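You operate a simulated robot arm through the tools that you are given. There is no shell and no other tool. Be economical: measure what you need, move in short steps, check, and stop when the job is done.

The job below is to be done with a simulated robot arm. You get a single attempt, and the scene is never put back.

Task
Take the bottle labelled "blue dye" from the bench top above the lids drawer and leave it on the grey mat. Put the medium beaker on the bench top above the lids drawer away on the side table. Fetch the pad from the bench top beside the near oven and set it on the top of the near oven. Put the pink cartridge from the shelf under the gas panel on the top of the beige pump. Take the yellow chock from the bench top beside the beige pump and put it in the tray on the tall analyser. Take the big beaker from the bench top with the keyboard and leave it on top of the brown box. Take the medium red vial on the bench top with the keyboard and put it away on the bench top beside the near oven. Take the deep green vial on the bench top above the lids drawer and put it away on the bench top beside the near oven. Do these in any order. Set down upright: bottle, medium beaker, big beaker, medium red vial, deep green vial.

It is judged by the outcome, as a careful person would: the job done as asked, and still so three seconds after it is handed in. It fails if anything else is knocked over, pushed out of place, dropped, spilled or broken. A push-on lid holds only when it is set on centred and level and pressed home; a screw cap is set on level and turned clockwise until tight.

Robot
A 6-joint arm with a two-finger gripper on a trunk, on a base that drives. Base frame: it is fixed to the floor where the robot stands at the start and does not move with it; the origin is under the middle of the robot, x ahead of it, y to its left, z up; the surface under the hand at the start is at about z = 75.8. Lengths are in cm, angles in degrees, forces in N, time in s.
With the tool pointing down near the work surface it reaches from about 40 to 84 cm from the robot's upright axis, wherever it stands. Its first joint turns from -166.0 to 166.0 degrees. Places, roughly: bench top beside the near oven [80, -690, 80]; big beaker [-350, -675, 75]; blend bottle, blue dye bottle, rinse bottle [100, 25, 75]; brown box (26x18x5 cm) [-350, -700, 80]; deep green vial [75, 50, 75]; grey mat (32x23 cm) [-318, -128, 76]; medium beaker [75, 0, 75]; medium red vial [-300, -675, 75]; pad (6x6x3 cm) [70, -670, 80]; pink cartridge (4x4x15 cm) [120, -1030, 80]; side table [-320, 240, 80]; top of the beige pump (18x18 cm) [-334, -1002, 96]; top of the near oven (16x12 cm) [44, -654, 124]; tray on the tall analyser [-340, -770, 140]; yellow chock (15x11x7 cm) [-350, -930, 80]. Payload 1.66 kg.
The TCP is the grasp point between the finger pads, 1.6 cm short of the fingertips. In the tool frame z runs along the fingers and y along their closing line. The gripper opens to 11.1 cm. The gripper's body begins 10.4 cm behind the TCP.
Orientation is that of the tool frame in the base frame, as [roll, pitch, yaw] about the fixed x, y, z axes, in that order (R = Rz(yaw) Ry(pitch) Rx(roll)). With the fingers straight down and closing along the base's y, the tool's x points along the base's -x, its y along +y and its z along -z.

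Tools
- The arm moves only by the tool play_rows. Its argument "increments" is a list of rows, each an object (a shift or turn left out is 0, a gripper value left out holds the last) with "dp": the shift along the base's x, y, z in units of 400 mm (1.0 is 400 mm), a list of three; "delta_rot": the turn, a rotation vector about the base's x, y, z in units of 120 degrees (1.0 is 120 degrees), a list of three; "grip": the gripper command, from -1 (shut) to 1 (fully open), values between in proportion. In form: [{"dp": [tx, ty, tz], "delta_rot": [wx, wy, wz], "grip": grip}, ...]. A call has 1 to 20 rows; each row is the pose to reach, as a shift and turn from the pose commanded when the call began. A call with a number of a shift or a turn outside -1 to 1 is refused whole. A row lasts 0.2 s, in which the tool goes at most 5 cm and 8.6 degrees; a call with a longer step from one row to the next is refused whole, and so is a gripper value outside its range. Where a pose cannot be reached the arm comes as near as it can. A force on the tool above 40 N (or 10 N above the force at the start of the call, whichever is more), or a blocked arm, ends the call early, and 0.2 s more pass. The fingers move at their own pace and stop on an object; they squeeze with about 21 N. The grip force told is the motor's: it shows also when the fingers shut on nothing. Time passes only in rows, and 0.2 s behind the last, so rows that repeat a pose let the fingers close. The reply holds the time, the measured pose of the TCP, the force on the tool along the base axes, the opening and the grip force, in the units named above and with some noise, with the torque about the TCP (base axes, N m) and any sound that the robot's microphone picked up, and new pictures: "views" is both (left out), scene, wrist or none.
- Cameras (640 x 400 px; columns grow to the right, rows downward): "scene" is now at [7.05, 17.11, 150.26]; the picture's right is [-0.20, -0.98, 0.00], its down [-0.62, 0.13, -0.77] and it looks along [0.76, -0.15, -0.64] (base axes); focal length 281 px, centre (320, 200). "wrist" rides on the gripper at [7, 1.4, -14.3] in the tool frame; the picture's right is [-0.19, 0.98, 0.00], its down [-0.87, -0.17, -0.47] and it looks along [-0.46, -0.09, 0.88] (tool axes); focal length 230 px, centre (320, 200). There is no depth. A picture from a camera that has moved, and an enlarged one, comes with that camera's place and axes in the base frame and with its lens. The place of the scene camera against the robot may be out by one fixed shift of up to 1.8 cm in any direction.
- lift_body(by): slides the trunk up (or, below 0, down) by that many cm; the arm and the scene camera ride with it, the base frame stays. It gives what a move gives, with no picture.
- roll_base(legs): drives the robot by 1 to 6 legs, each [ahead, left, turn to the left] in cm, cm and degrees, along the robot's own axes; the way and the turn of a leg run together, so that a leg with both is an arc; at most 150 cm and 180 degrees a leg. The arm and the cameras ride along, it lands a little off, and it stops where it bumps. It gives what a move gives, and a new picture of the scene camera.
- pan_tilt(pan, tilt): turns the head with the scene camera to pan (to the left, within 120 degrees either way) and tilt (down, from -29 to 69), counted from straight ahead of the robot. It gives what a move gives, and a new picture of the scene camera.
- inspect(camera, box): a new picture of the part [left, top, right, bottom] of that camera's present view, enlarged. It takes no simulated time.
- job_done(): hands the job in; it is judged then, once.

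Work in short steps. Places have to be worked out from the pictures, the camera data and where the tool is seen: move nearer, look again, correct. Check each grasp and each placing, and mend what went wrong. You have 483 turns and 360 pictures in all, those below and enlarged ones among them. Open the gripper and draw the arm clear of the work before you hand the job in, unless the task says otherwise; then end with one line.

The tools are called after "Call:" as name(argument=value, ...) on one line, values as JSON. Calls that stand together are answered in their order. play_rows: Moves the arm, as the interface text tells. Its arguments: {"type":"object","properties":{"increments":{"type":"array"},"views":{"type":"string","enum":["both","scene","wrist","none"]}},"required":["increments"]} The other tools are called the same way: lift_body (by) slides the trunk up or down; roll_base (legs) drives the base; pan_tilt (pan, tilt) turns the head that bears the scene camera; inspect (camera, box) takes an enlarged picture of a part of a camera's view; job_done () hands the job in.

At the start:

```text
time_s: 0.0
eef_pos: [51.52, -3.96, 98.17]
ee_rot: [179.9, 0.0, -179.9]
force: [-0.5, 0.8, -0.5]
ft_torque: [0.0, 0.02, 0.0]
grip_width: 11.11
grasp_force: 0.1
trunk travel left (down, up): [-7.5, 51.5]
robot x, y, heading: [0.2, 0.38, 0.1]
head pan, tilt: [-11.5, 39.5]
```

scene: 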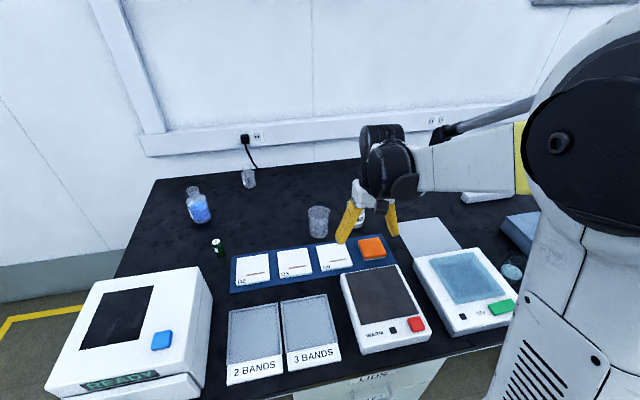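
wrist: 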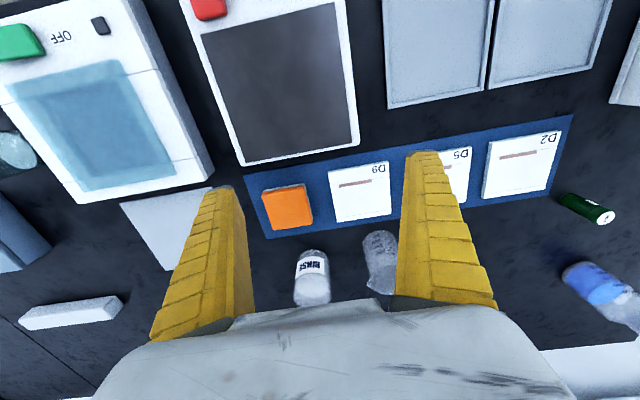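

The bench shows a blue bottle at about (92, 47), a beaker at about (76, 4) and a green vial at about (75, 39). I'll enlarge the picture to check labels and sizes.

Call:
inspect(camera="scene", box=[160, 140, 420, 300])

Call:
inspect(camera="wrist", box=[240, 180, 640, 340])

```text
2.46 times, centred on (290, 220) of scene
camera zoom: at [7.05, 17.11, 150.26], right [-0.2, -0.98, 0.0], down [-0.62, 0.13, -0.77], along [0.76, -0.15, -0.64], focal length 691 px, centre (394, 151)
```

zoom: 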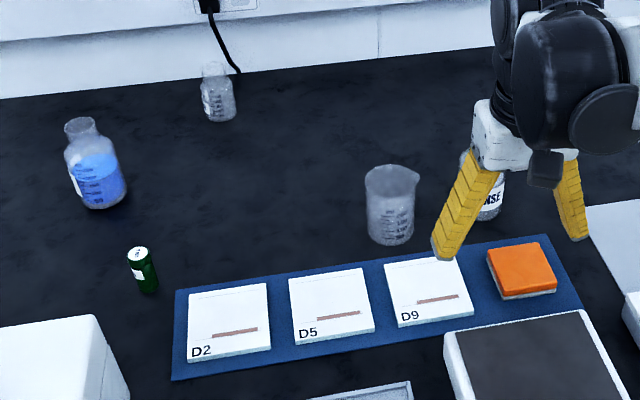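

```text
1.60 times, centred on (440, 260) of wrist
camera zoom: at [44.56, -2.46, 112.4], right [0.19, 0.98, 0.0], down [0.87, -0.17, 0.47], along [0.46, -0.09, -0.88], focal length 368 px, centre (128, 104)
```

zoom: 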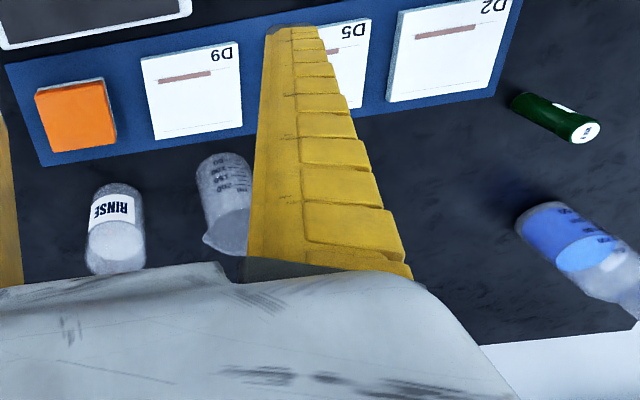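

The rinse bottle is at about (77, -10) and the beaker at about (76, 4). I'll move the hand nearer to the beaker at the same height and look again.

Call:
play_rows(increments=[{"dp": [0.09, 0.04, 0], "grip": 1}, {"dp": [0.18, 0.08, 0]}, {"dp": [0.27, 0.12, 0]}, {"dp": [0.36, 0.16, 0]}, {"dp": [0.45, 0.2, 0]}, {"dp": [0.45, 0.2, 0]}])

```text
time_s: 1.4
eef_pos: [69.49, 4.11, 98.1]
ee_rot: [-180.0, 0.1, 180.0]
force: [0.3, -0.1, -0.5]
ft_torque: [-0.01, 0.0, 0.0]
grip_width: 11.08
grasp_force: 0.0
trunk travel left (down, up): [-7.5, 51.5]
robot x, y, heading: [0.24, 0.32, -0.1]
head pan, tilt: [-11.5, 39.5]
camera scene: at [7.07, 17.12, 150.26], right [-0.2, -0.98, 0.0], down [-0.62, 0.13, -0.77], along [0.76, -0.15, -0.64], focal length 281 px, centre (320, 200)
camera wrist: at [62.54, 5.53, 112.4], right [0.19, 0.98, 0.0], down [0.87, -0.17, 0.47], along [0.46, -0.09, -0.88], focal length 230 px, centre (320, 200)
```

scene: 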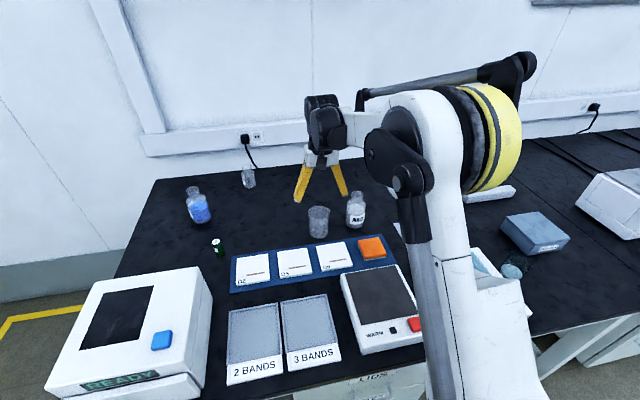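
wrist: 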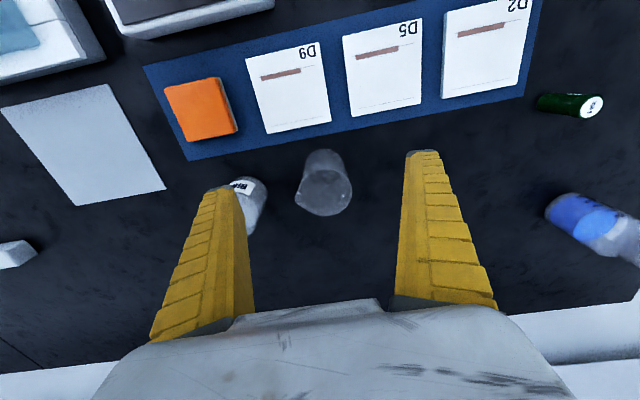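

The beaker works out at about (75.5, 3.6) with a 7 cm rim. I'll move over it, go down, and close on it.

Call:
play_rows(increments=[{"dp": [0.08, -0.006, 0], "grip": 0.75}, {"dp": [0.15, -0.012, 0]}, {"dp": [0.15, -0.012, -0.11]}, {"dp": [0.15, -0.012, -0.22]}, {"dp": [0.15, -0.012, -0.3]}])

```text
time_s: 2.6
eef_pos: [75.37, 3.63, 86.09]
ee_rot: [-180.0, 0.1, -180.0]
force: [1.1, -0.2, -0.6]
ft_torque: [-0.01, 0.01, 0.0]
grip_width: 9.77
grasp_force: 0.8
trunk travel left (down, up): [-7.5, 51.5]
robot x, y, heading: [-0.17, -0.11, -0.1]
head pan, tilt: [-11.5, 39.5]
camera scene: at [7.07, 17.11, 150.25], right [-0.2, -0.98, 0.0], down [-0.62, 0.13, -0.77], along [0.76, -0.15, -0.64], focal length 281 px, centre (320, 200)
camera wrist: at [68.48, 5.02, 100.38], right [0.19, 0.98, 0.0], down [0.87, -0.17, 0.47], along [0.46, -0.09, -0.88], focal length 230 px, centre (320, 200)
```

scene: 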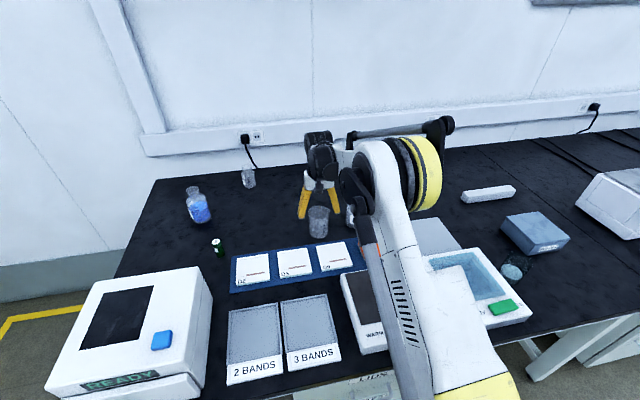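
wrist: 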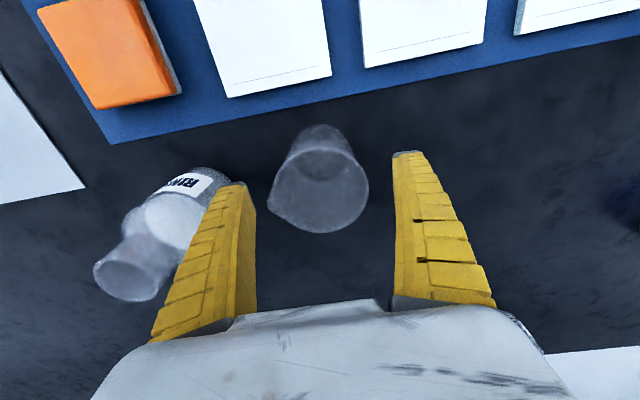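

The fingers straddle the beaker and clear the rinse bottle by about 2 cm. I'll lower to z = 81 and close.

Call:
play_rows(increments=[{"dp": [0, 0, -0.065]}, {"dp": [0, 0, -0.13]}, {"dp": [0, 0, -0.13], "grip": -1}, {"dp": [0, 0, -0.13]}, {"dp": [0, 0, -0.13]}, {"dp": [0, 0, -0.13]}], views="wrist")

```text
time_s: 4.0
eef_pos: [75.45, 3.54, 80.92]
ee_rot: [179.9, 0.0, 180.0]
force: [0.1, 0.6, 0.4]
ft_torque: [-0.03, 0.0, -0.01]
grip_width: 6.86
grasp_force: 21.2
trunk travel left (down, up): [-7.5, 51.5]
robot x, y, heading: [-0.27, 0.0, 0.1]
head pan, tilt: [-11.5, 39.5]
camera wrist: at [68.54, 5.0, 95.2], right [0.19, 0.98, 0.0], down [0.87, -0.17, 0.47], along [0.46, -0.09, -0.88], focal length 230 px, centre (320, 200)
```

wrist: 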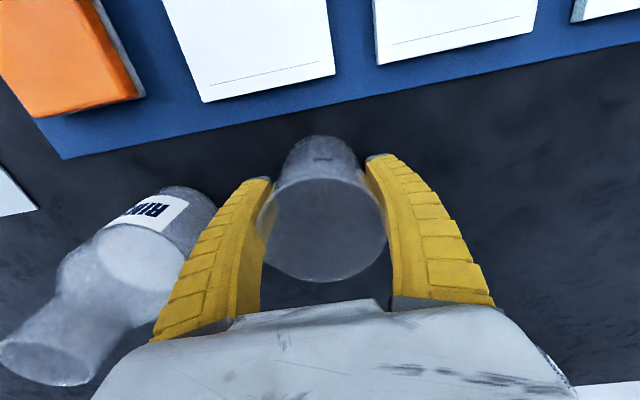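

The beaker is held at 6.9 cm opening. I'll lift it, draw back over the near bench, and then look around for the route.

Call:
play_rows(increments=[{"dp": [0, 0, 0.12]}, {"dp": [0, 0, 0.24]}, {"dp": [0, 0, 0.36]}, {"dp": [0, 0, 0.45]}, {"dp": [-0.12, 0, 0.45]}, {"dp": [-0.24, 0, 0.45]}, {"dp": [-0.36, 0, 0.45]}, {"dp": [-0.48, 0, 0.45]}, {"dp": [-0.6, 0, 0.45]}, {"dp": [-0.7, 0, 0.45]}], views="wrist")

Call:
pan_tilt(pan=110, tilt=15)

Call:
pan_tilt(pan=-110, tilt=15)

```text
time_s: 6.2
eef_pos: [47.4, 3.73, 98.91]
ee_rot: [180.0, -0.1, 180.0]
force: [0.4, -0.2, -0.4]
ft_torque: [-0.01, 0.01, -0.02]
grip_width: 0.0
grasp_force: 21.1
trunk travel left (down, up): [-7.5, 51.5]
robot x, y, heading: [0.11, 0.06, -0.1]
head pan, tilt: [-11.5, 39.5]
camera wrist: at [40.48, 5.1, 113.17], right [0.19, 0.98, 0.0], down [0.87, -0.17, 0.47], along [0.46, -0.09, -0.88], focal length 230 px, centre (320, 200)
```

wrist: 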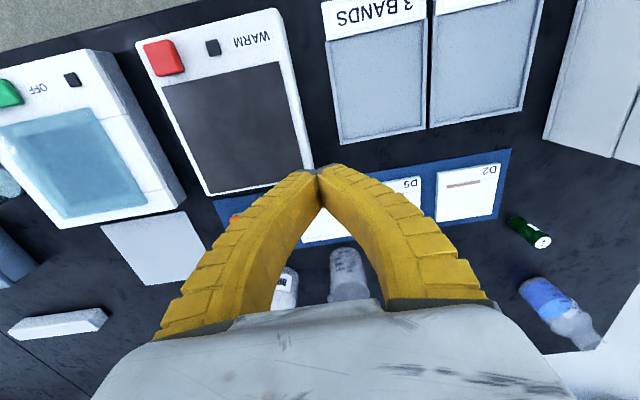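

```text
time_s: 8.2
eef_pos: [47.5, 3.83, 98.96]
ee_rot: [-180.0, -0.1, -180.0]
force: [0.4, 0.6, -0.2]
ft_torque: [-0.02, 0.0, 0.02]
grip_width: 0.01
grasp_force: 21.1
trunk travel left (down, up): [-7.5, 51.5]
robot x, y, heading: [-0.04, -0.08, -0.1]
head pan, tilt: [110.0, 15.0]
camera scene: at [-4.5, 27.6, 154.13], right [0.94, 0.34, 0.0], down [0.09, -0.24, -0.97], along [-0.33, 0.91, -0.26], focal length 281 px, centre (320, 200)
```

scene: 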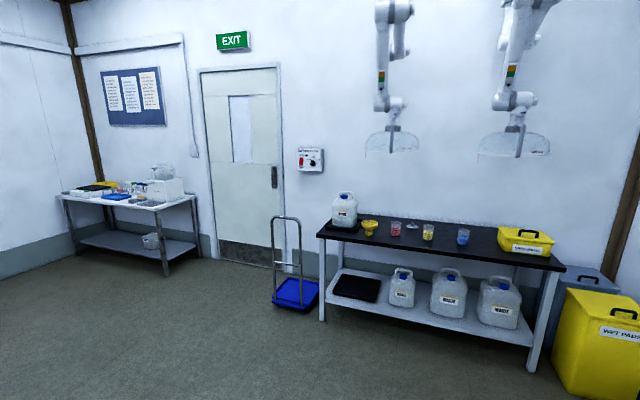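

```text
time_s: 11.4
eef_pos: [47.55, 3.76, 99.0]
ee_rot: [179.9, 0.0, 179.9]
force: [0.2, -0.3, 0.5]
ft_torque: [-0.01, -0.04, -0.01]
grip_width: 0.0
grasp_force: 20.9
trunk travel left (down, up): [-7.5, 51.5]
robot x, y, heading: [-0.17, -0.28, -0.1]
head pan, tilt: [-110.0, 15.0]
camera scene: at [-4.5, 10.04, 154.14], right [-0.94, 0.34, 0.0], down [0.09, 0.24, -0.97], along [-0.33, -0.91, -0.26], focal length 281 px, centre (320, 200)
```

scene: 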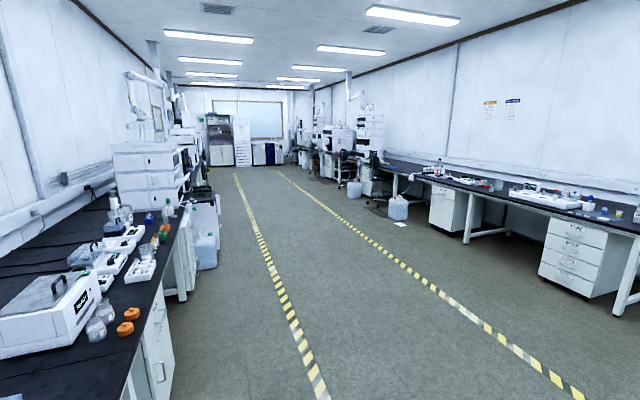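

The beaker slipped out of the fingers and seems to be still standing. I'll turn the head back and look closely.

Call:
pan_tilt(pan=-5, tilt=40)

Call:
inspect(camera="wrist", box=[240, 200, 480, 350])

```text
time_s: 13.2
eef_pos: [47.41, 3.67, 98.92]
ee_rot: [179.9, 0.0, 180.0]
force: [0.2, 0.0, -0.3]
ft_torque: [0.0, 0.01, 0.02]
grip_width: 0.0
grasp_force: 21.1
trunk travel left (down, up): [-7.5, 51.5]
robot x, y, heading: [0.0, -0.22, 0.0]
head pan, tilt: [-5.0, 40.0]
camera scene: at [7.16, 18.07, 150.18], right [-0.09, -1.0, 0.0], down [-0.64, 0.06, -0.77], along [0.76, -0.07, -0.64], focal length 281 px, centre (320, 200)
```

scene: 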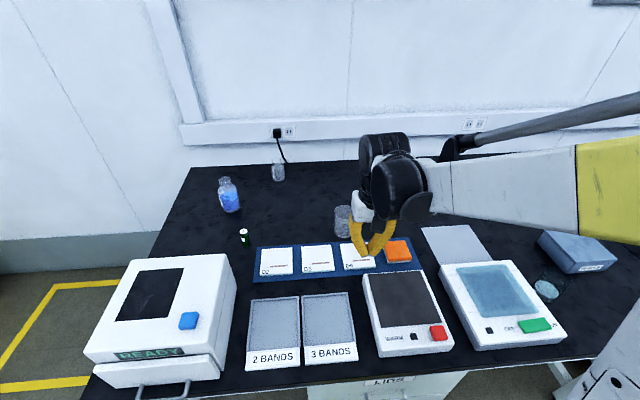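

```text
2.67 times, centred on (360, 275) of wrist
camera zoom: at [40.61, 5.11, 113.16], right [0.19, 0.98, 0.0], down [0.87, -0.17, 0.47], along [0.46, -0.09, -0.88], focal length 614 px, centre (213, 0)
```

zoom: 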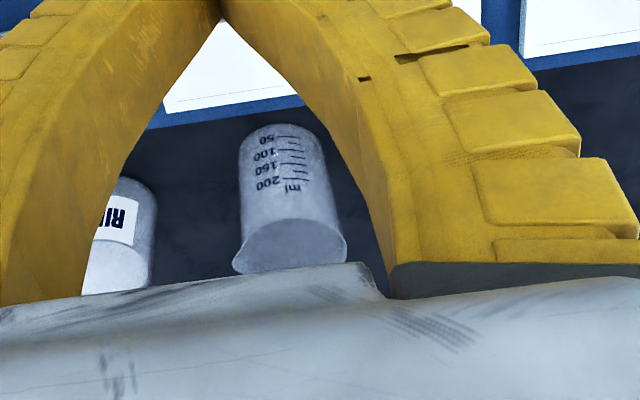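

The beaker stands upright with the flexible fingers having slid off it. I'll open, return above it and regrip lower, then lift slowly.

Call:
play_rows(increments=[{"dp": [0.1, 0, 0], "grip": 0.75}, {"dp": [0.2, 0, 0]}, {"dp": [0.3, 0, 0]}, {"dp": [0.4, 0, 0]}, {"dp": [0.5, 0, 0]}, {"dp": [0.6, 0, 0]}, {"dp": [0.68, 0, 0]}, {"dp": [0.7, 0, -0.1]}, {"dp": [0.7, 0, -0.2]}, {"dp": [0.7, 0, -0.28]}, {"dp": [0.7, 0, -0.28]}], views="wrist")

```text
time_s: 15.6
eef_pos: [75.53, 3.76, 87.75]
ee_rot: [-180.0, 0.0, -180.0]
force: [-0.6, -0.8, -0.5]
ft_torque: [-0.04, 0.02, 0.01]
grip_width: 9.77
grasp_force: 0.8
trunk travel left (down, up): [-7.5, 51.5]
robot x, y, heading: [-0.03, 0.07, 0.4]
head pan, tilt: [-5.0, 40.0]
camera wrist: at [68.64, 5.06, 101.93], right [0.19, 0.98, 0.0], down [0.87, -0.17, 0.47], along [0.46, -0.09, -0.88], focal length 230 px, centre (320, 200)
```

wrist: 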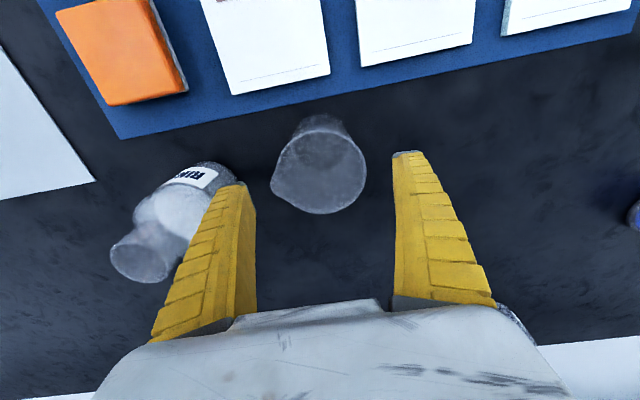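

The beaker is at about (75.1, 3.9). I'll descend to z = 79, close, and lift gently by 2 cm to test.

Call:
play_rows(increments=[{"dp": [-0.01, 0.005, -0.1]}, {"dp": [-0.01, 0.005, -0.2]}, {"dp": [-0.01, 0.005, -0.218]}, {"dp": [-0.01, 0.005, -0.218], "grip": -1}, {"dp": [-0.01, 0.005, -0.218]}, {"dp": [-0.01, 0.005, -0.218]}, {"dp": [-0.01, 0.005, -0.218]}, {"dp": [-0.01, 0.005, -0.218]}, {"dp": [-0.01, 0.005, -0.208]}, {"dp": [-0.01, 0.005, -0.198]}, {"dp": [-0.01, 0.005, -0.188]}, {"dp": [-0.01, 0.005, -0.178]}, {"dp": [-0.01, 0.005, -0.168]}])

```text
time_s: 18.4
eef_pos: [75.04, 3.81, 81.05]
ee_rot: [-180.0, 0.0, -179.9]
force: [-0.1, 0.6, -1.0]
ft_torque: [0.03, 0.01, 0.02]
grip_width: 6.83
grasp_force: 20.8
trunk travel left (down, up): [-7.5, 51.5]
robot x, y, heading: [0.35, -0.42, 0.3]
head pan, tilt: [-5.0, 40.0]
camera scene: at [7.17, 18.08, 150.18], right [-0.09, -1.0, 0.0], down [-0.64, 0.06, -0.77], along [0.76, -0.07, -0.64], focal length 281 px, centre (320, 200)
camera wrist: at [68.16, 5.25, 95.29], right [0.19, 0.98, 0.0], down [0.87, -0.17, 0.47], along [0.46, -0.09, -0.88], focal length 230 px, centre (320, 200)
```

scene: 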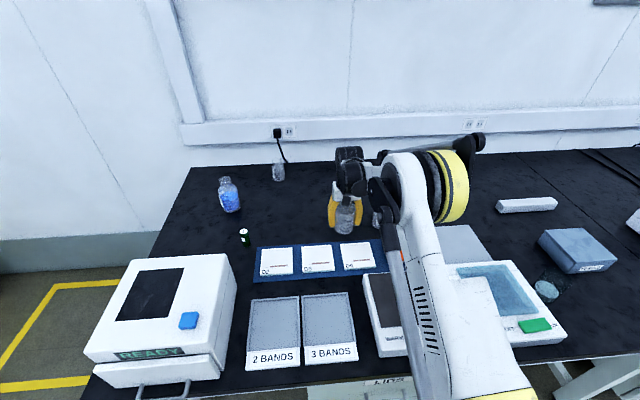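
wrist: 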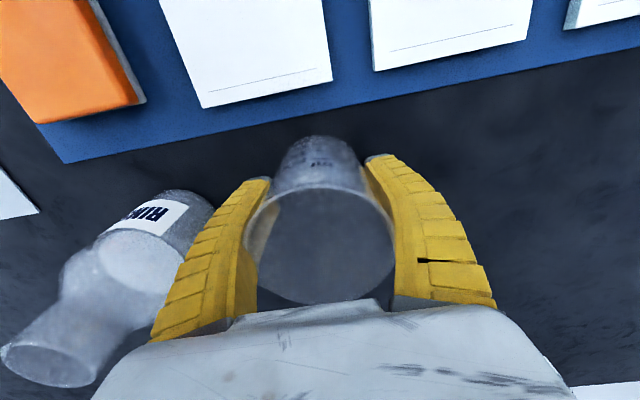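

The rim now looks larger, so the beaker lifted with the hand. I'll keep lifting slowly and check the opening.

Call:
play_rows(increments=[{"dp": [0, 0, 0.015]}, {"dp": [0, 0, 0.04]}, {"dp": [0, 0, 0.07]}, {"dp": [0, 0, 0.1]}, {"dp": [0, 0, 0.14]}, {"dp": [0, 0, 0.18]}, {"dp": [0, 0, 0.22]}, {"dp": [0, 0, 0.26]}, {"dp": [0, 0, 0.3]}, {"dp": [0, 0, 0.34]}, {"dp": [0, 0, 0.37]}, {"dp": [0, 0, 0.39]}, {"dp": [0, 0, 0.4]}], views="wrist")

```text
time_s: 21.2
eef_pos: [75.13, 3.85, 96.95]
ee_rot: [-179.9, 0.0, 180.0]
force: [-0.6, -0.3, -1.3]
ft_torque: [0.01, -0.05, -0.01]
grip_width: 6.83
grasp_force: 21.1
trunk travel left (down, up): [-7.5, 51.5]
robot x, y, heading: [0.28, 0.03, 0.0]
head pan, tilt: [-5.0, 40.0]
camera wrist: at [68.13, 5.21, 111.28], right [0.19, 0.98, 0.0], down [0.87, -0.17, 0.47], along [0.46, -0.09, -0.88], focal length 230 px, centre (320, 200)
```

wrist: 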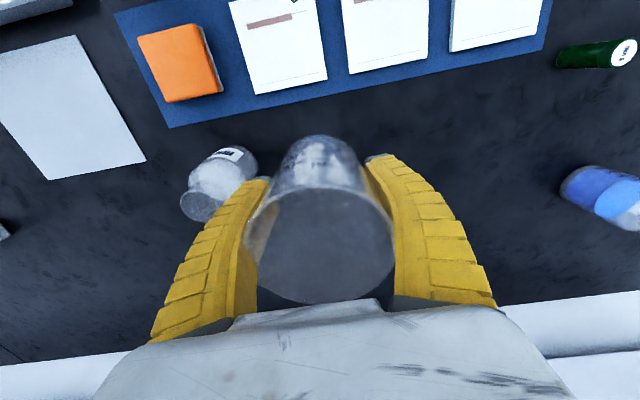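

The beaker is held firmly. I'll draw the arm in, back away, turn left and drive toward the side table, stopping short to look.

Call:
play_rows(increments=[{"dp": [-0.03, 0, 0.02]}, {"dp": [-0.1, 0, 0.05]}, {"dp": [-0.18, 0, 0.07]}, {"dp": [-0.26, 0, 0.07]}, {"dp": [-0.34, 0, 0.07]}, {"dp": [-0.42, 0, 0.07]}, {"dp": [-0.5, 0, 0.07]}, {"dp": [-0.58, 0, 0.07]}, {"dp": [-0.65, 0, 0.07]}, {"dp": [-0.7, 0, 0.07]}, {"dp": [-0.7, 0, 0.07]}], views="none")

Call:
roll_base(legs=[[-60, 0, 0], [0, 0, 90], [50, 130, 0], [50, 130, 0]])

```text
time_s: 23.6
eef_pos: [47.08, 3.74, 99.79]
ee_rot: [-179.9, 0.1, -180.0]
force: [0.3, -0.4, -1.4]
ft_torque: [-0.04, 0.0, 0.0]
grip_width: 6.81
grasp_force: 21.1
trunk travel left (down, up): [-7.5, 51.5]
robot x, y, heading: [-0.26, -0.15, 0.0]
head pan, tilt: [-5.0, 40.0]
```

```text
time_s: 43.9
eef_pos: [-325.66, 145.12, 99.87]
ee_rot: [179.9, 0.0, -89.0]
force: [-0.8, 0.0, -0.8]
ft_torque: [-0.01, 0.03, 0.0]
grip_width: 6.78
grasp_force: 21.5
trunk travel left (down, up): [-7.5, 51.5]
robot x, y, heading: [-321.12, 97.96, 91.1]
head pan, tilt: [-5.0, 40.0]
camera scene: at [-338.77, 104.1, 150.18], right [1.0, -0.07, 0.0], down [-0.04, -0.64, -0.77], along [0.05, 0.76, -0.64], focal length 281 px, centre (320, 200)
```

scene: 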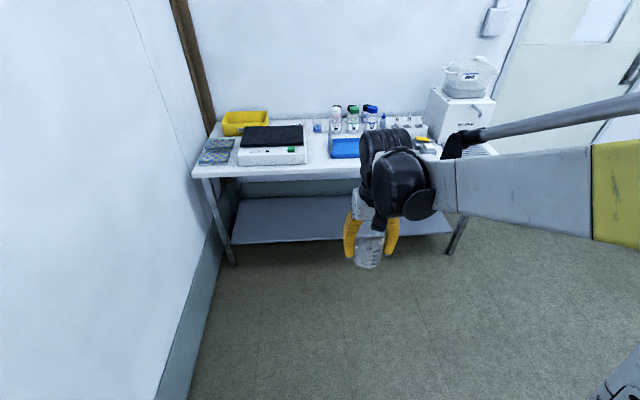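

The side table is ahead with its front edge at about y = 205. I'll enlarge it to find a free spot.

Call:
inspect(camera="scene", box=[180, 60, 520, 270])

```text
1.88 times, centred on (350, 165) of scene
camera zoom: at [-338.77, 104.1, 150.18], right [1.0, -0.07, 0.0], down [-0.04, -0.64, -0.77], along [0.05, 0.76, -0.64], focal length 528 px, centre (264, 266)
```

zoom: 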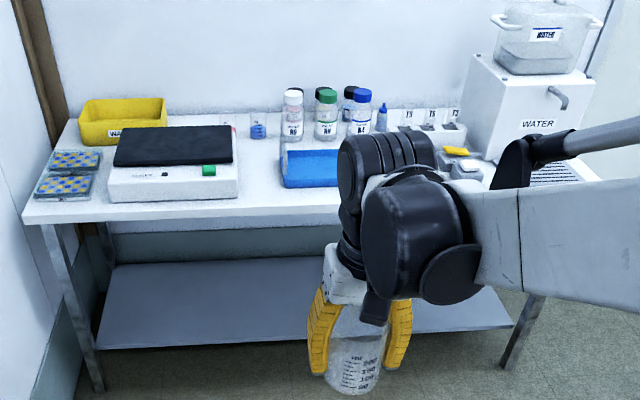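

There is a free strip in front of and just left of the blue tray, around (-328, 213). I'll drive 50 cm closer and look with the wrist camera.

Call:
roll_base(legs=[[50, 0, -1]])

Call:
play_rows(increments=[{"dp": [0, 0, 0]}], views="wrist")

```text
time_s: 46.9
eef_pos: [-325.16, 195.0, 99.81]
ee_rot: [-180.0, 0.0, -90.2]
force: [-0.5, 0.3, -0.7]
ft_torque: [-0.01, -0.03, 0.04]
grip_width: 6.77
grasp_force: 20.9
trunk travel left (down, up): [-7.5, 51.5]
robot x, y, heading: [-321.33, 148.0, 90.1]
head pan, tilt: [-5.0, 40.0]
camera scene: at [-339.06, 154.33, 150.18], right [1.0, -0.09, 0.0], down [-0.06, -0.64, -0.77], along [0.07, 0.76, -0.64], focal length 281 px, centre (320, 200)
```

scene: 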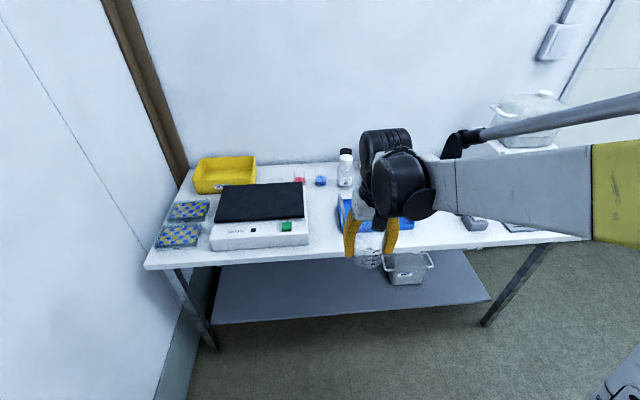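

```text
time_s: 47.3
eef_pos: [-325.22, 195.03, 99.82]
ee_rot: [-180.0, 0.0, -90.1]
force: [-0.5, 0.0, -1.5]
ft_torque: [-0.01, -0.01, 0.03]
grip_width: 6.81
grasp_force: 20.8
trunk travel left (down, up): [-7.5, 51.5]
robot x, y, heading: [-321.1, 148.09, 89.8]
head pan, tilt: [-5.0, 40.0]
camera wrist: at [-326.51, 188.13, 114.09], right [-0.98, 0.19, 0.0], down [0.17, 0.87, 0.47], along [0.09, 0.46, -0.88], focal length 230 px, centre (320, 200)
```

wrist: 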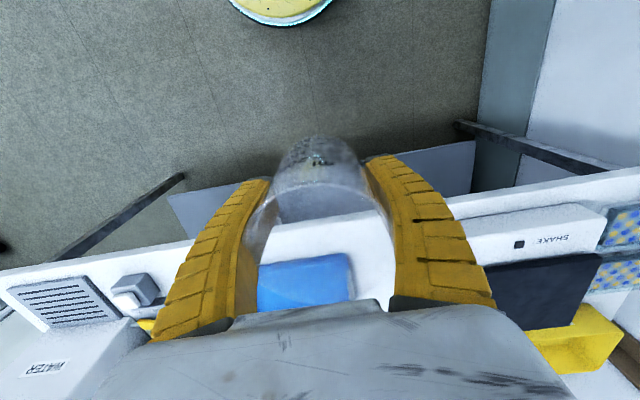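

Wrist view puts the table edge at y ≈ 210.5, the tray front at 218.7 and the SHAKE box's side at x ≈ -338. I'll place at (-330.5, 215), first hovering above it to check.

Call:
play_rows(increments=[{"dp": [-0.02, 0.07, 0]}, {"dp": [-0.04, 0.15, 0]}, {"dp": [-0.06, 0.23, 0]}, {"dp": [-0.08, 0.31, 0]}, {"dp": [-0.1, 0.39, 0]}, {"dp": [-0.12, 0.45, 0]}, {"dp": [-0.133, 0.5, 0]}, {"dp": [-0.133, 0.5, -0.1]}, {"dp": [-0.133, 0.5, -0.2]}, {"dp": [-0.133, 0.5, -0.27]}, {"dp": [-0.133, 0.5, -0.27]}])

```text
time_s: 49.7
eef_pos: [-330.65, 215.09, 89.05]
ee_rot: [180.0, 0.0, -90.1]
force: [0.0, 0.4, -0.9]
ft_torque: [0.04, 0.01, -0.01]
grip_width: 6.8
grasp_force: 21.1
trunk travel left (down, up): [-7.5, 51.5]
robot x, y, heading: [-321.61, 148.14, 90.0]
head pan, tilt: [-5.0, 40.0]
camera scene: at [-339.06, 154.32, 150.18], right [1.0, -0.09, 0.0], down [-0.06, -0.64, -0.77], along [0.07, 0.76, -0.64], focal length 281 px, centre (320, 200)
camera wrist: at [-331.86, 208.16, 103.28], right [-0.98, 0.19, 0.0], down [0.17, 0.87, 0.47], along [0.09, 0.46, -0.88], focal length 230 px, centre (320, 200)
```

scene: 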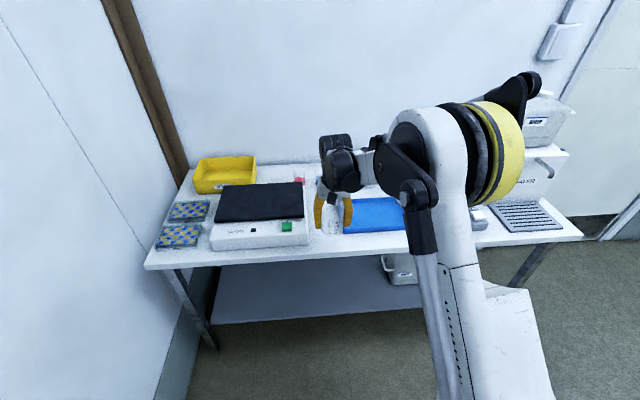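
wrist: 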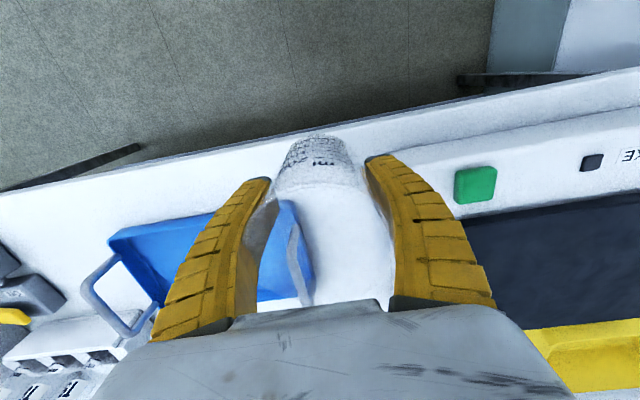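

I'll zoom in to check clearance between the left finger and the SHAKE box, and between the right finger and the tray.

Call:
inspect(camera="scene", box=[260, 130, 420, 260])

Call:
inspect(camera="wrist", box=[220, 110, 480, 270])

```text
3.08 times, centred on (340, 195) of scene
camera zoom: at [-339.06, 154.32, 150.18], right [1.0, -0.09, 0.0], down [-0.06, -0.64, -0.77], along [0.07, 0.76, -0.64], focal length 863 px, centre (258, 215)
```

zoom: 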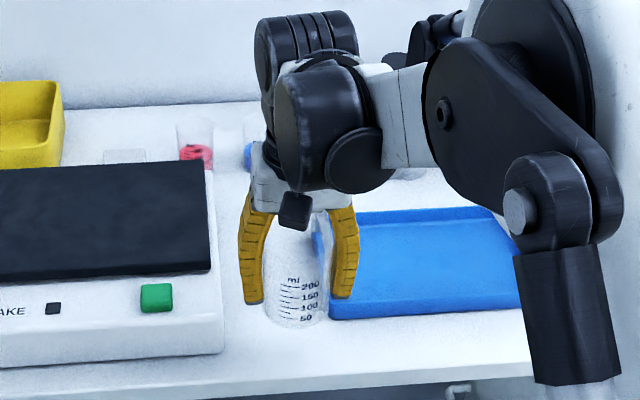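

```text
2.46 times, centred on (350, 190) of wrist
camera zoom: at [-331.86, 208.16, 103.28], right [-0.98, 0.19, 0.0], down [0.17, 0.87, 0.47], along [0.09, 0.46, -0.88], focal length 566 px, centre (246, 225)
```

zoom: 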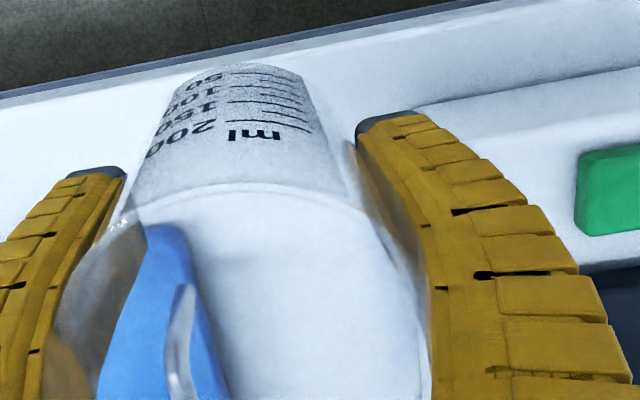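

Clearances: the box side is at x ≈ -337, the tray at -325.7 and the table edge at y ≈ 212. I'll shift to (-331.3, 217) and lower slowly.

Call:
play_rows(increments=[{"dp": [-0.016, 0.05, 0]}, {"dp": [-0.016, 0.05, -0.04]}, {"dp": [-0.016, 0.05, -0.08]}, {"dp": [-0.016, 0.05, -0.11]}, {"dp": [-0.016, 0.05, -0.125]}, {"dp": [-0.016, 0.05, -0.135]}])

```text
time_s: 51.1
eef_pos: [-331.25, 217.05, 83.61]
ee_rot: [180.0, -0.1, -90.1]
force: [0.1, -0.5, -1.5]
ft_torque: [-0.02, 0.02, 0.01]
grip_width: 6.8
grasp_force: 20.9
trunk travel left (down, up): [-7.5, 51.5]
robot x, y, heading: [-321.42, 148.02, 89.8]
head pan, tilt: [-5.0, 40.0]
camera scene: at [-339.06, 154.31, 150.18], right [1.0, -0.09, 0.0], down [-0.06, -0.64, -0.77], along [0.07, 0.76, -0.64], focal length 281 px, centre (320, 200)
camera wrist: at [-332.48, 210.12, 97.89], right [-0.98, 0.19, 0.0], down [0.17, 0.87, 0.47], along [0.09, 0.46, -0.88], focal length 230 px, centre (320, 200)
```

scene: 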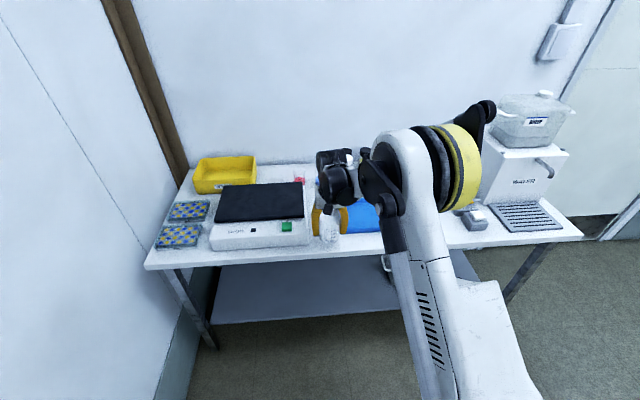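
wrist: 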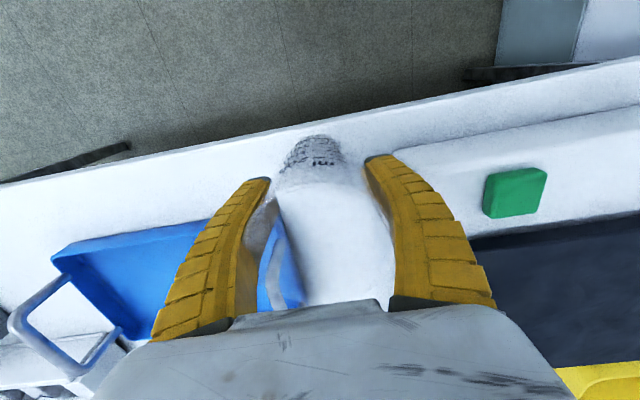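

There is no contact yet at 83.6, so I'll lower in small steps to find the table.

Call:
play_rows(increments=[{"dp": [0, 0, -0.006]}, {"dp": [0, 0, -0.012]}, {"dp": [0, 0, -0.012]}], views="none")

```text
time_s: 51.9
eef_pos: [-331.15, 216.94, 83.14]
ee_rot: [180.0, 0.0, -90.1]
force: [0.7, 0.2, -0.1]
ft_torque: [-0.01, 0.01, -0.03]
grip_width: 6.8
grasp_force: 21.3
trunk travel left (down, up): [-7.5, 51.5]
robot x, y, heading: [-321.6, 148.02, 90.1]
head pan, tilt: [-5.0, 40.0]
```

Call:
play_rows(increments=[{"dp": [0, 0, -0.006]}, {"dp": [0, 0, -0.012]}, {"dp": [0, 0, -0.012]}], views="wrist")

```text
time_s: 52.7
eef_pos: [-331.14, 217.05, 82.62]
ee_rot: [-180.0, -0.1, -90.1]
force: [-0.3, -0.1, -1.5]
ft_torque: [0.02, 0.03, 0.02]
grip_width: 6.8
grasp_force: 20.7
trunk travel left (down, up): [-7.5, 51.5]
robot x, y, heading: [-321.65, 147.89, 89.9]
head pan, tilt: [-5.0, 40.0]
camera wrist: at [-332.46, 210.14, 96.91], right [-0.98, 0.19, 0.0], down [0.17, 0.87, 0.47], along [0.09, 0.46, -0.88], focal length 230 px, centre (320, 200)
```

wrist: 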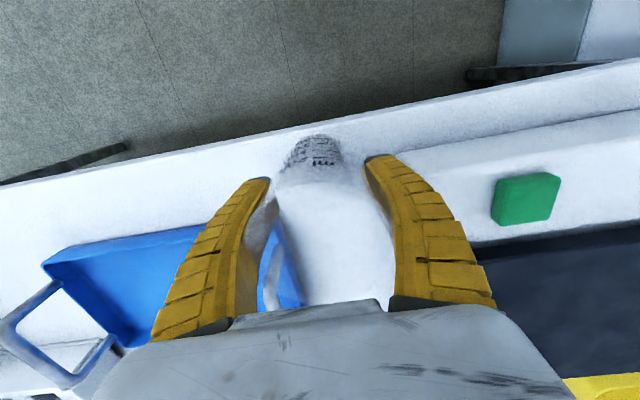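

Still free; the table must be lower than I assumed. I'll keep descending in 3 mm steps.

Call:
play_rows(increments=[{"dp": [0, 0, -0.0075]}, {"dp": [0, 0, -0.015]}, {"dp": [0, 0, -0.0225]}, {"dp": [0, 0, -0.03]}, {"dp": [0, 0, -0.03]}], views="none")

Call:
play_rows(increments=[{"dp": [0, 0, -0.0075]}, {"dp": [0, 0, -0.015]}, {"dp": [0, 0, -0.0225]}, {"dp": [0, 0, -0.03]}, {"dp": [0, 0, -0.03]}], views="both")

```text
time_s: 53.9
eef_pos: [-331.21, 216.91, 81.32]
ee_rot: [179.9, 0.0, -90.1]
force: [0.0, -0.3, -1.3]
ft_torque: [0.02, 0.03, -0.01]
grip_width: 6.81
grasp_force: 20.9
trunk travel left (down, up): [-7.5, 51.5]
robot x, y, heading: [-321.53, 148.03, 90.1]
head pan, tilt: [-5.0, 40.0]
```

```text
time_s: 55.1
eef_pos: [-331.24, 217.04, 80.24]
ee_rot: [180.0, 0.0, -90.1]
force: [0.1, 0.9, -0.8]
ft_torque: [-0.03, -0.02, -0.03]
grip_width: 6.81
grasp_force: 21.0
trunk travel left (down, up): [-7.5, 51.5]
robot x, y, heading: [-321.69, 147.88, 90.2]
head pan, tilt: [-5.0, 40.0]
camera scene: at [-339.06, 154.31, 150.18], right [1.0, -0.09, 0.0], down [-0.06, -0.64, -0.77], along [0.07, 0.76, -0.64], focal length 281 px, centre (320, 200)
camera wrist: at [-332.47, 210.12, 94.52], right [-0.98, 0.19, 0.0], down [0.17, 0.87, 0.47], along [0.09, 0.46, -0.88], focal length 230 px, centre (320, 200)
```

scene: 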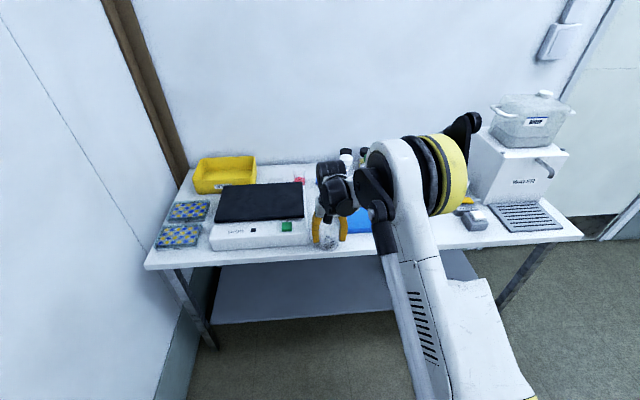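
wrist: 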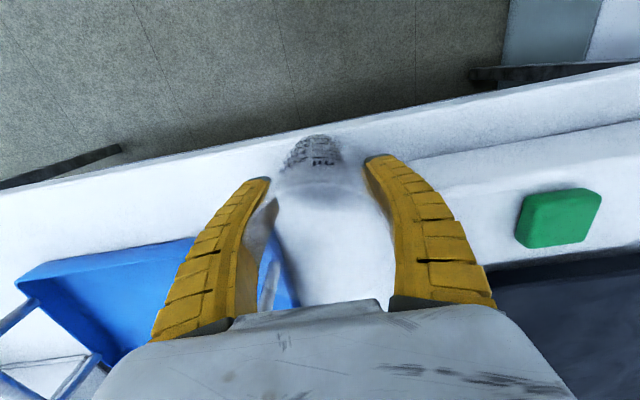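

Apparently the surface is near z = 76, which puts the table edge at y ≈ 213. I'll shift slightly to (-332.3, 219) and then continue down.

Call:
play_rows(increments=[{"dp": [0, 0, 0.01]}, {"dp": [-0.026, 0.05, 0.01]}, {"dp": [-0.026, 0.05, 0]}, {"dp": [-0.026, 0.05, -0.01]}, {"dp": [-0.026, 0.05, -0.02]}, {"dp": [-0.026, 0.05, -0.02]}], views="none")

Call:
play_rows(increments=[{"dp": [0, 0, -0.005]}, {"dp": [0, 0, -0.01]}, {"dp": [0, 0, -0.015]}, {"dp": [0, 0, -0.015]}], views="wrist")

```text
time_s: 56.5
eef_pos: [-332.23, 218.92, 79.6]
ee_rot: [-180.0, 0.1, -90.1]
force: [-0.6, 4.0, 13.8]
ft_torque: [-0.2, -0.15, 0.05]
grip_width: 6.8
grasp_force: 20.6
trunk travel left (down, up): [-7.5, 51.5]
robot x, y, heading: [-321.36, 148.28, 90.0]
head pan, tilt: [-5.0, 40.0]
```

```text
time_s: 57.5
eef_pos: [-332.26, 218.93, 79.01]
ee_rot: [179.9, 0.0, -90.1]
force: [-0.7, 5.2, 19.7]
ft_torque: [0.11, 0.01, 0.0]
grip_width: 7.01
grasp_force: 20.3
trunk travel left (down, up): [-7.5, 51.5]
robot x, y, heading: [-321.64, 147.98, 90.2]
head pan, tilt: [-5.0, 40.0]
camera wrist: at [-333.52, 212.01, 93.2], right [-0.98, 0.19, 0.0], down [0.17, 0.86, 0.47], along [0.09, 0.46, -0.88], focal length 230 px, centre (320, 200)
```

wrist: 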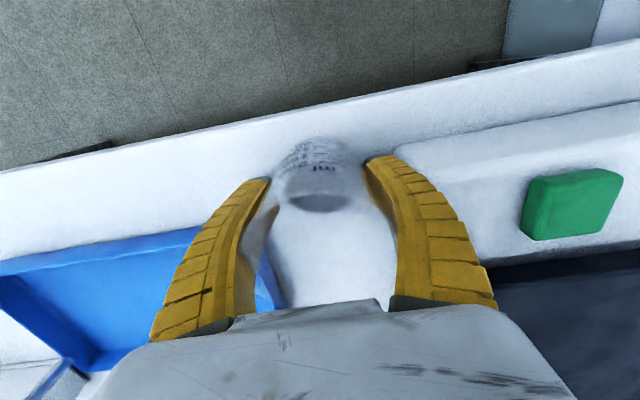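

The beaker is down (table about z = 76.4) with room around it. I'll ease up slightly, open a little and rise clear.

Call:
play_rows(increments=[{"dp": [0, 0, 0.008], "grip": 0.45}, {"dp": [0, 0, 0.008]}, {"dp": [0, 0, 0.008]}, {"dp": [0, 0, 0.05]}, {"dp": [0, 0, 0.12]}, {"dp": [0, 0, 0.22]}, {"dp": [0, 0, 0.32]}, {"dp": [0, 0, 0.42]}, {"dp": [0, -0.1, 0.5]}, {"dp": [0, -0.2, 0.5]}, {"dp": [0, -0.3, 0.5]}, {"dp": [0, -0.4, 0.5]}, {"dp": [0, -0.5, 0.5]}])

```text
refused: row 9 steps farther than a row can; nothing moved
```

Call:
play_rows(increments=[{"dp": [0, 0, 0.008], "grip": 0.45}, {"dp": [0, 0, 0.008]}, {"dp": [0, 0, 0.008]}, {"dp": [0, 0, 0.05]}, {"dp": [0, 0, 0.12]}, {"dp": [0, 0, 0.22]}, {"dp": [0, 0, 0.32]}, {"dp": [0, 0, 0.42]}, {"dp": [0, -0.08, 0.5]}, {"dp": [0, -0.2, 0.5]}, {"dp": [0, -0.3, 0.5]}, {"dp": [0, -0.4, 0.5]}, {"dp": [0, -0.5, 0.5]}])

```text
time_s: 60.3
eef_pos: [-332.32, 198.81, 98.76]
ee_rot: [-180.0, 0.0, -90.2]
force: [-0.2, 1.0, 0.7]
ft_torque: [0.04, -0.03, -0.03]
grip_width: 8.16
grasp_force: 0.7
trunk travel left (down, up): [-7.5, 51.5]
robot x, y, heading: [-320.93, 148.01, 90.2]
head pan, tilt: [-5.0, 40.0]
camera scene: at [-339.05, 154.25, 150.19], right [1.0, -0.09, 0.0], down [-0.06, -0.64, -0.77], along [0.07, 0.76, -0.64], focal length 281 px, centre (320, 200)
camera wrist: at [-333.66, 192.01, 113.05], right [-0.98, 0.19, 0.0], down [0.17, 0.87, 0.47], along [0.09, 0.46, -0.88], focal length 230 px, centre (320, 200)
```

scene: 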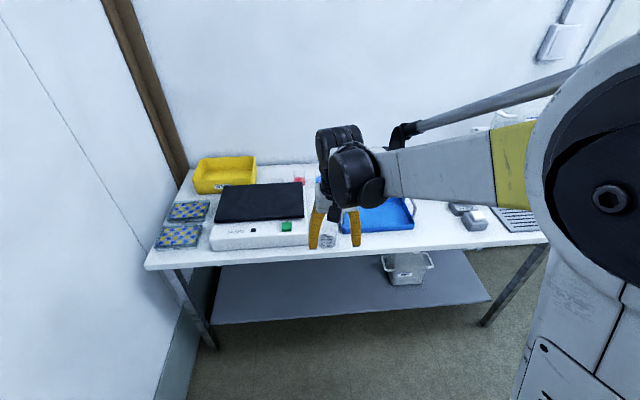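
wrist: 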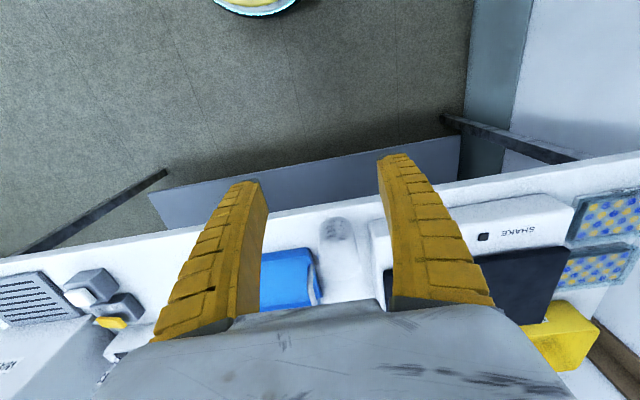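

The medium beaker stands upright on the side table. I'll drive back to the bench, toward the left part where the blue bottle is.

Call:
roll_base(legs=[[-51, -130, 0], [-51, -130, 0], [0, 0, -90]])

```text
time_s: 77.6
eef_pos: [-10.22, 59.03, 98.85]
ee_rot: [180.0, 0.0, -179.2]
force: [0.7, -0.4, 0.8]
ft_torque: [-0.02, -0.01, -0.01]
grip_width: 8.19
grasp_force: 1.1
trunk travel left (down, up): [-7.5, 51.5]
robot x, y, heading: [-60.96, 47.32, 0.9]
head pan, tilt: [-5.0, 40.0]
camera scene: at [-54.11, 65.52, 150.18], right [-0.07, -1.0, 0.0], down [-0.64, 0.05, -0.77], along [0.76, -0.06, -0.64], focal length 281 px, centre (320, 200)
```

scene: 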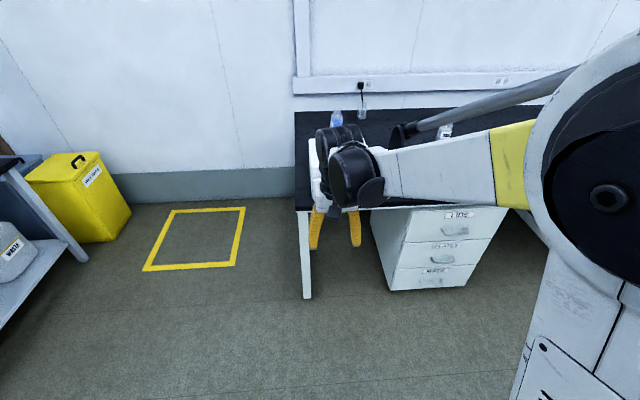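

The bench's left end is at y ≈ 68 with open floor beside it. I'll drive round to stand at about (78, 128) facing -y, from where the labels should be visible.

Call:
roll_base(legs=[[0, 83, 0], [0, 0, -91], [0, 139, 0]])

```text
time_s: 92.4
eef_pos: [86.86, 79.33, 98.81]
ee_rot: [-179.9, 0.0, 90.0]
force: [0.2, -0.2, 0.6]
ft_torque: [0.02, 0.0, 0.0]
grip_width: 8.18
grasp_force: 0.9
trunk travel left (down, up): [-7.5, 51.5]
robot x, y, heading: [75.91, 130.76, -89.8]
head pan, tilt: [-5.0, 40.0]
camera scene: at [94.87, 123.82, 150.18], right [-1.0, 0.09, 0.0], down [0.06, 0.64, -0.77], along [-0.07, -0.76, -0.64], focal length 281 px, centre (320, 200)
```

scene: 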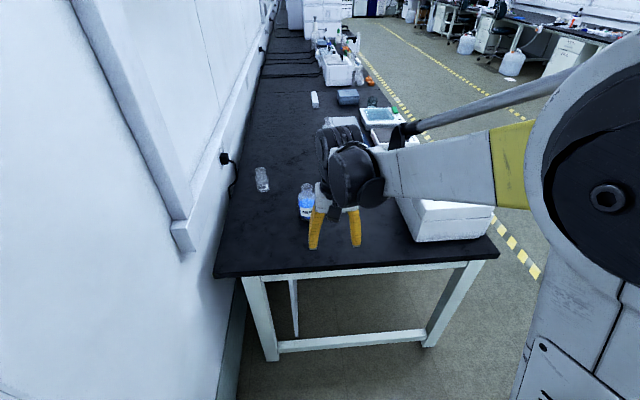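

Both bottles are in view from their label side. I'll enlarge to read the labels.

Call:
inspect(camera="scene", box=[230, 140, 350, 240])

Call:
inspect(camera="scene", box=[280, 170, 340, 220])

```text
4.00 times, centred on (290, 190) of scene
camera zoom: at [94.87, 123.82, 150.18], right [-1.0, 0.09, 0.0], down [0.06, 0.64, -0.77], along [-0.07, -0.76, -0.64], focal length 1122 px, centre (440, 240)
```

zoom: 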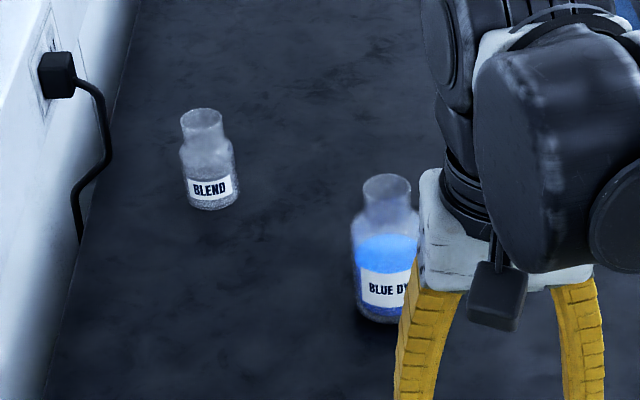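

```text
8.00 times, centred on (310, 195) of scene
camera zoom: at [94.87, 123.82, 150.18], right [-1.0, 0.09, 0.0], down [0.06, 0.64, -0.77], along [-0.07, -0.76, -0.64], focal length 2245 px, centre (400, 240)
```

zoom: 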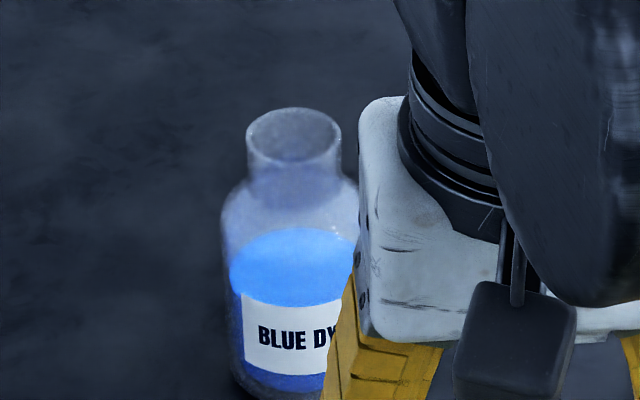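

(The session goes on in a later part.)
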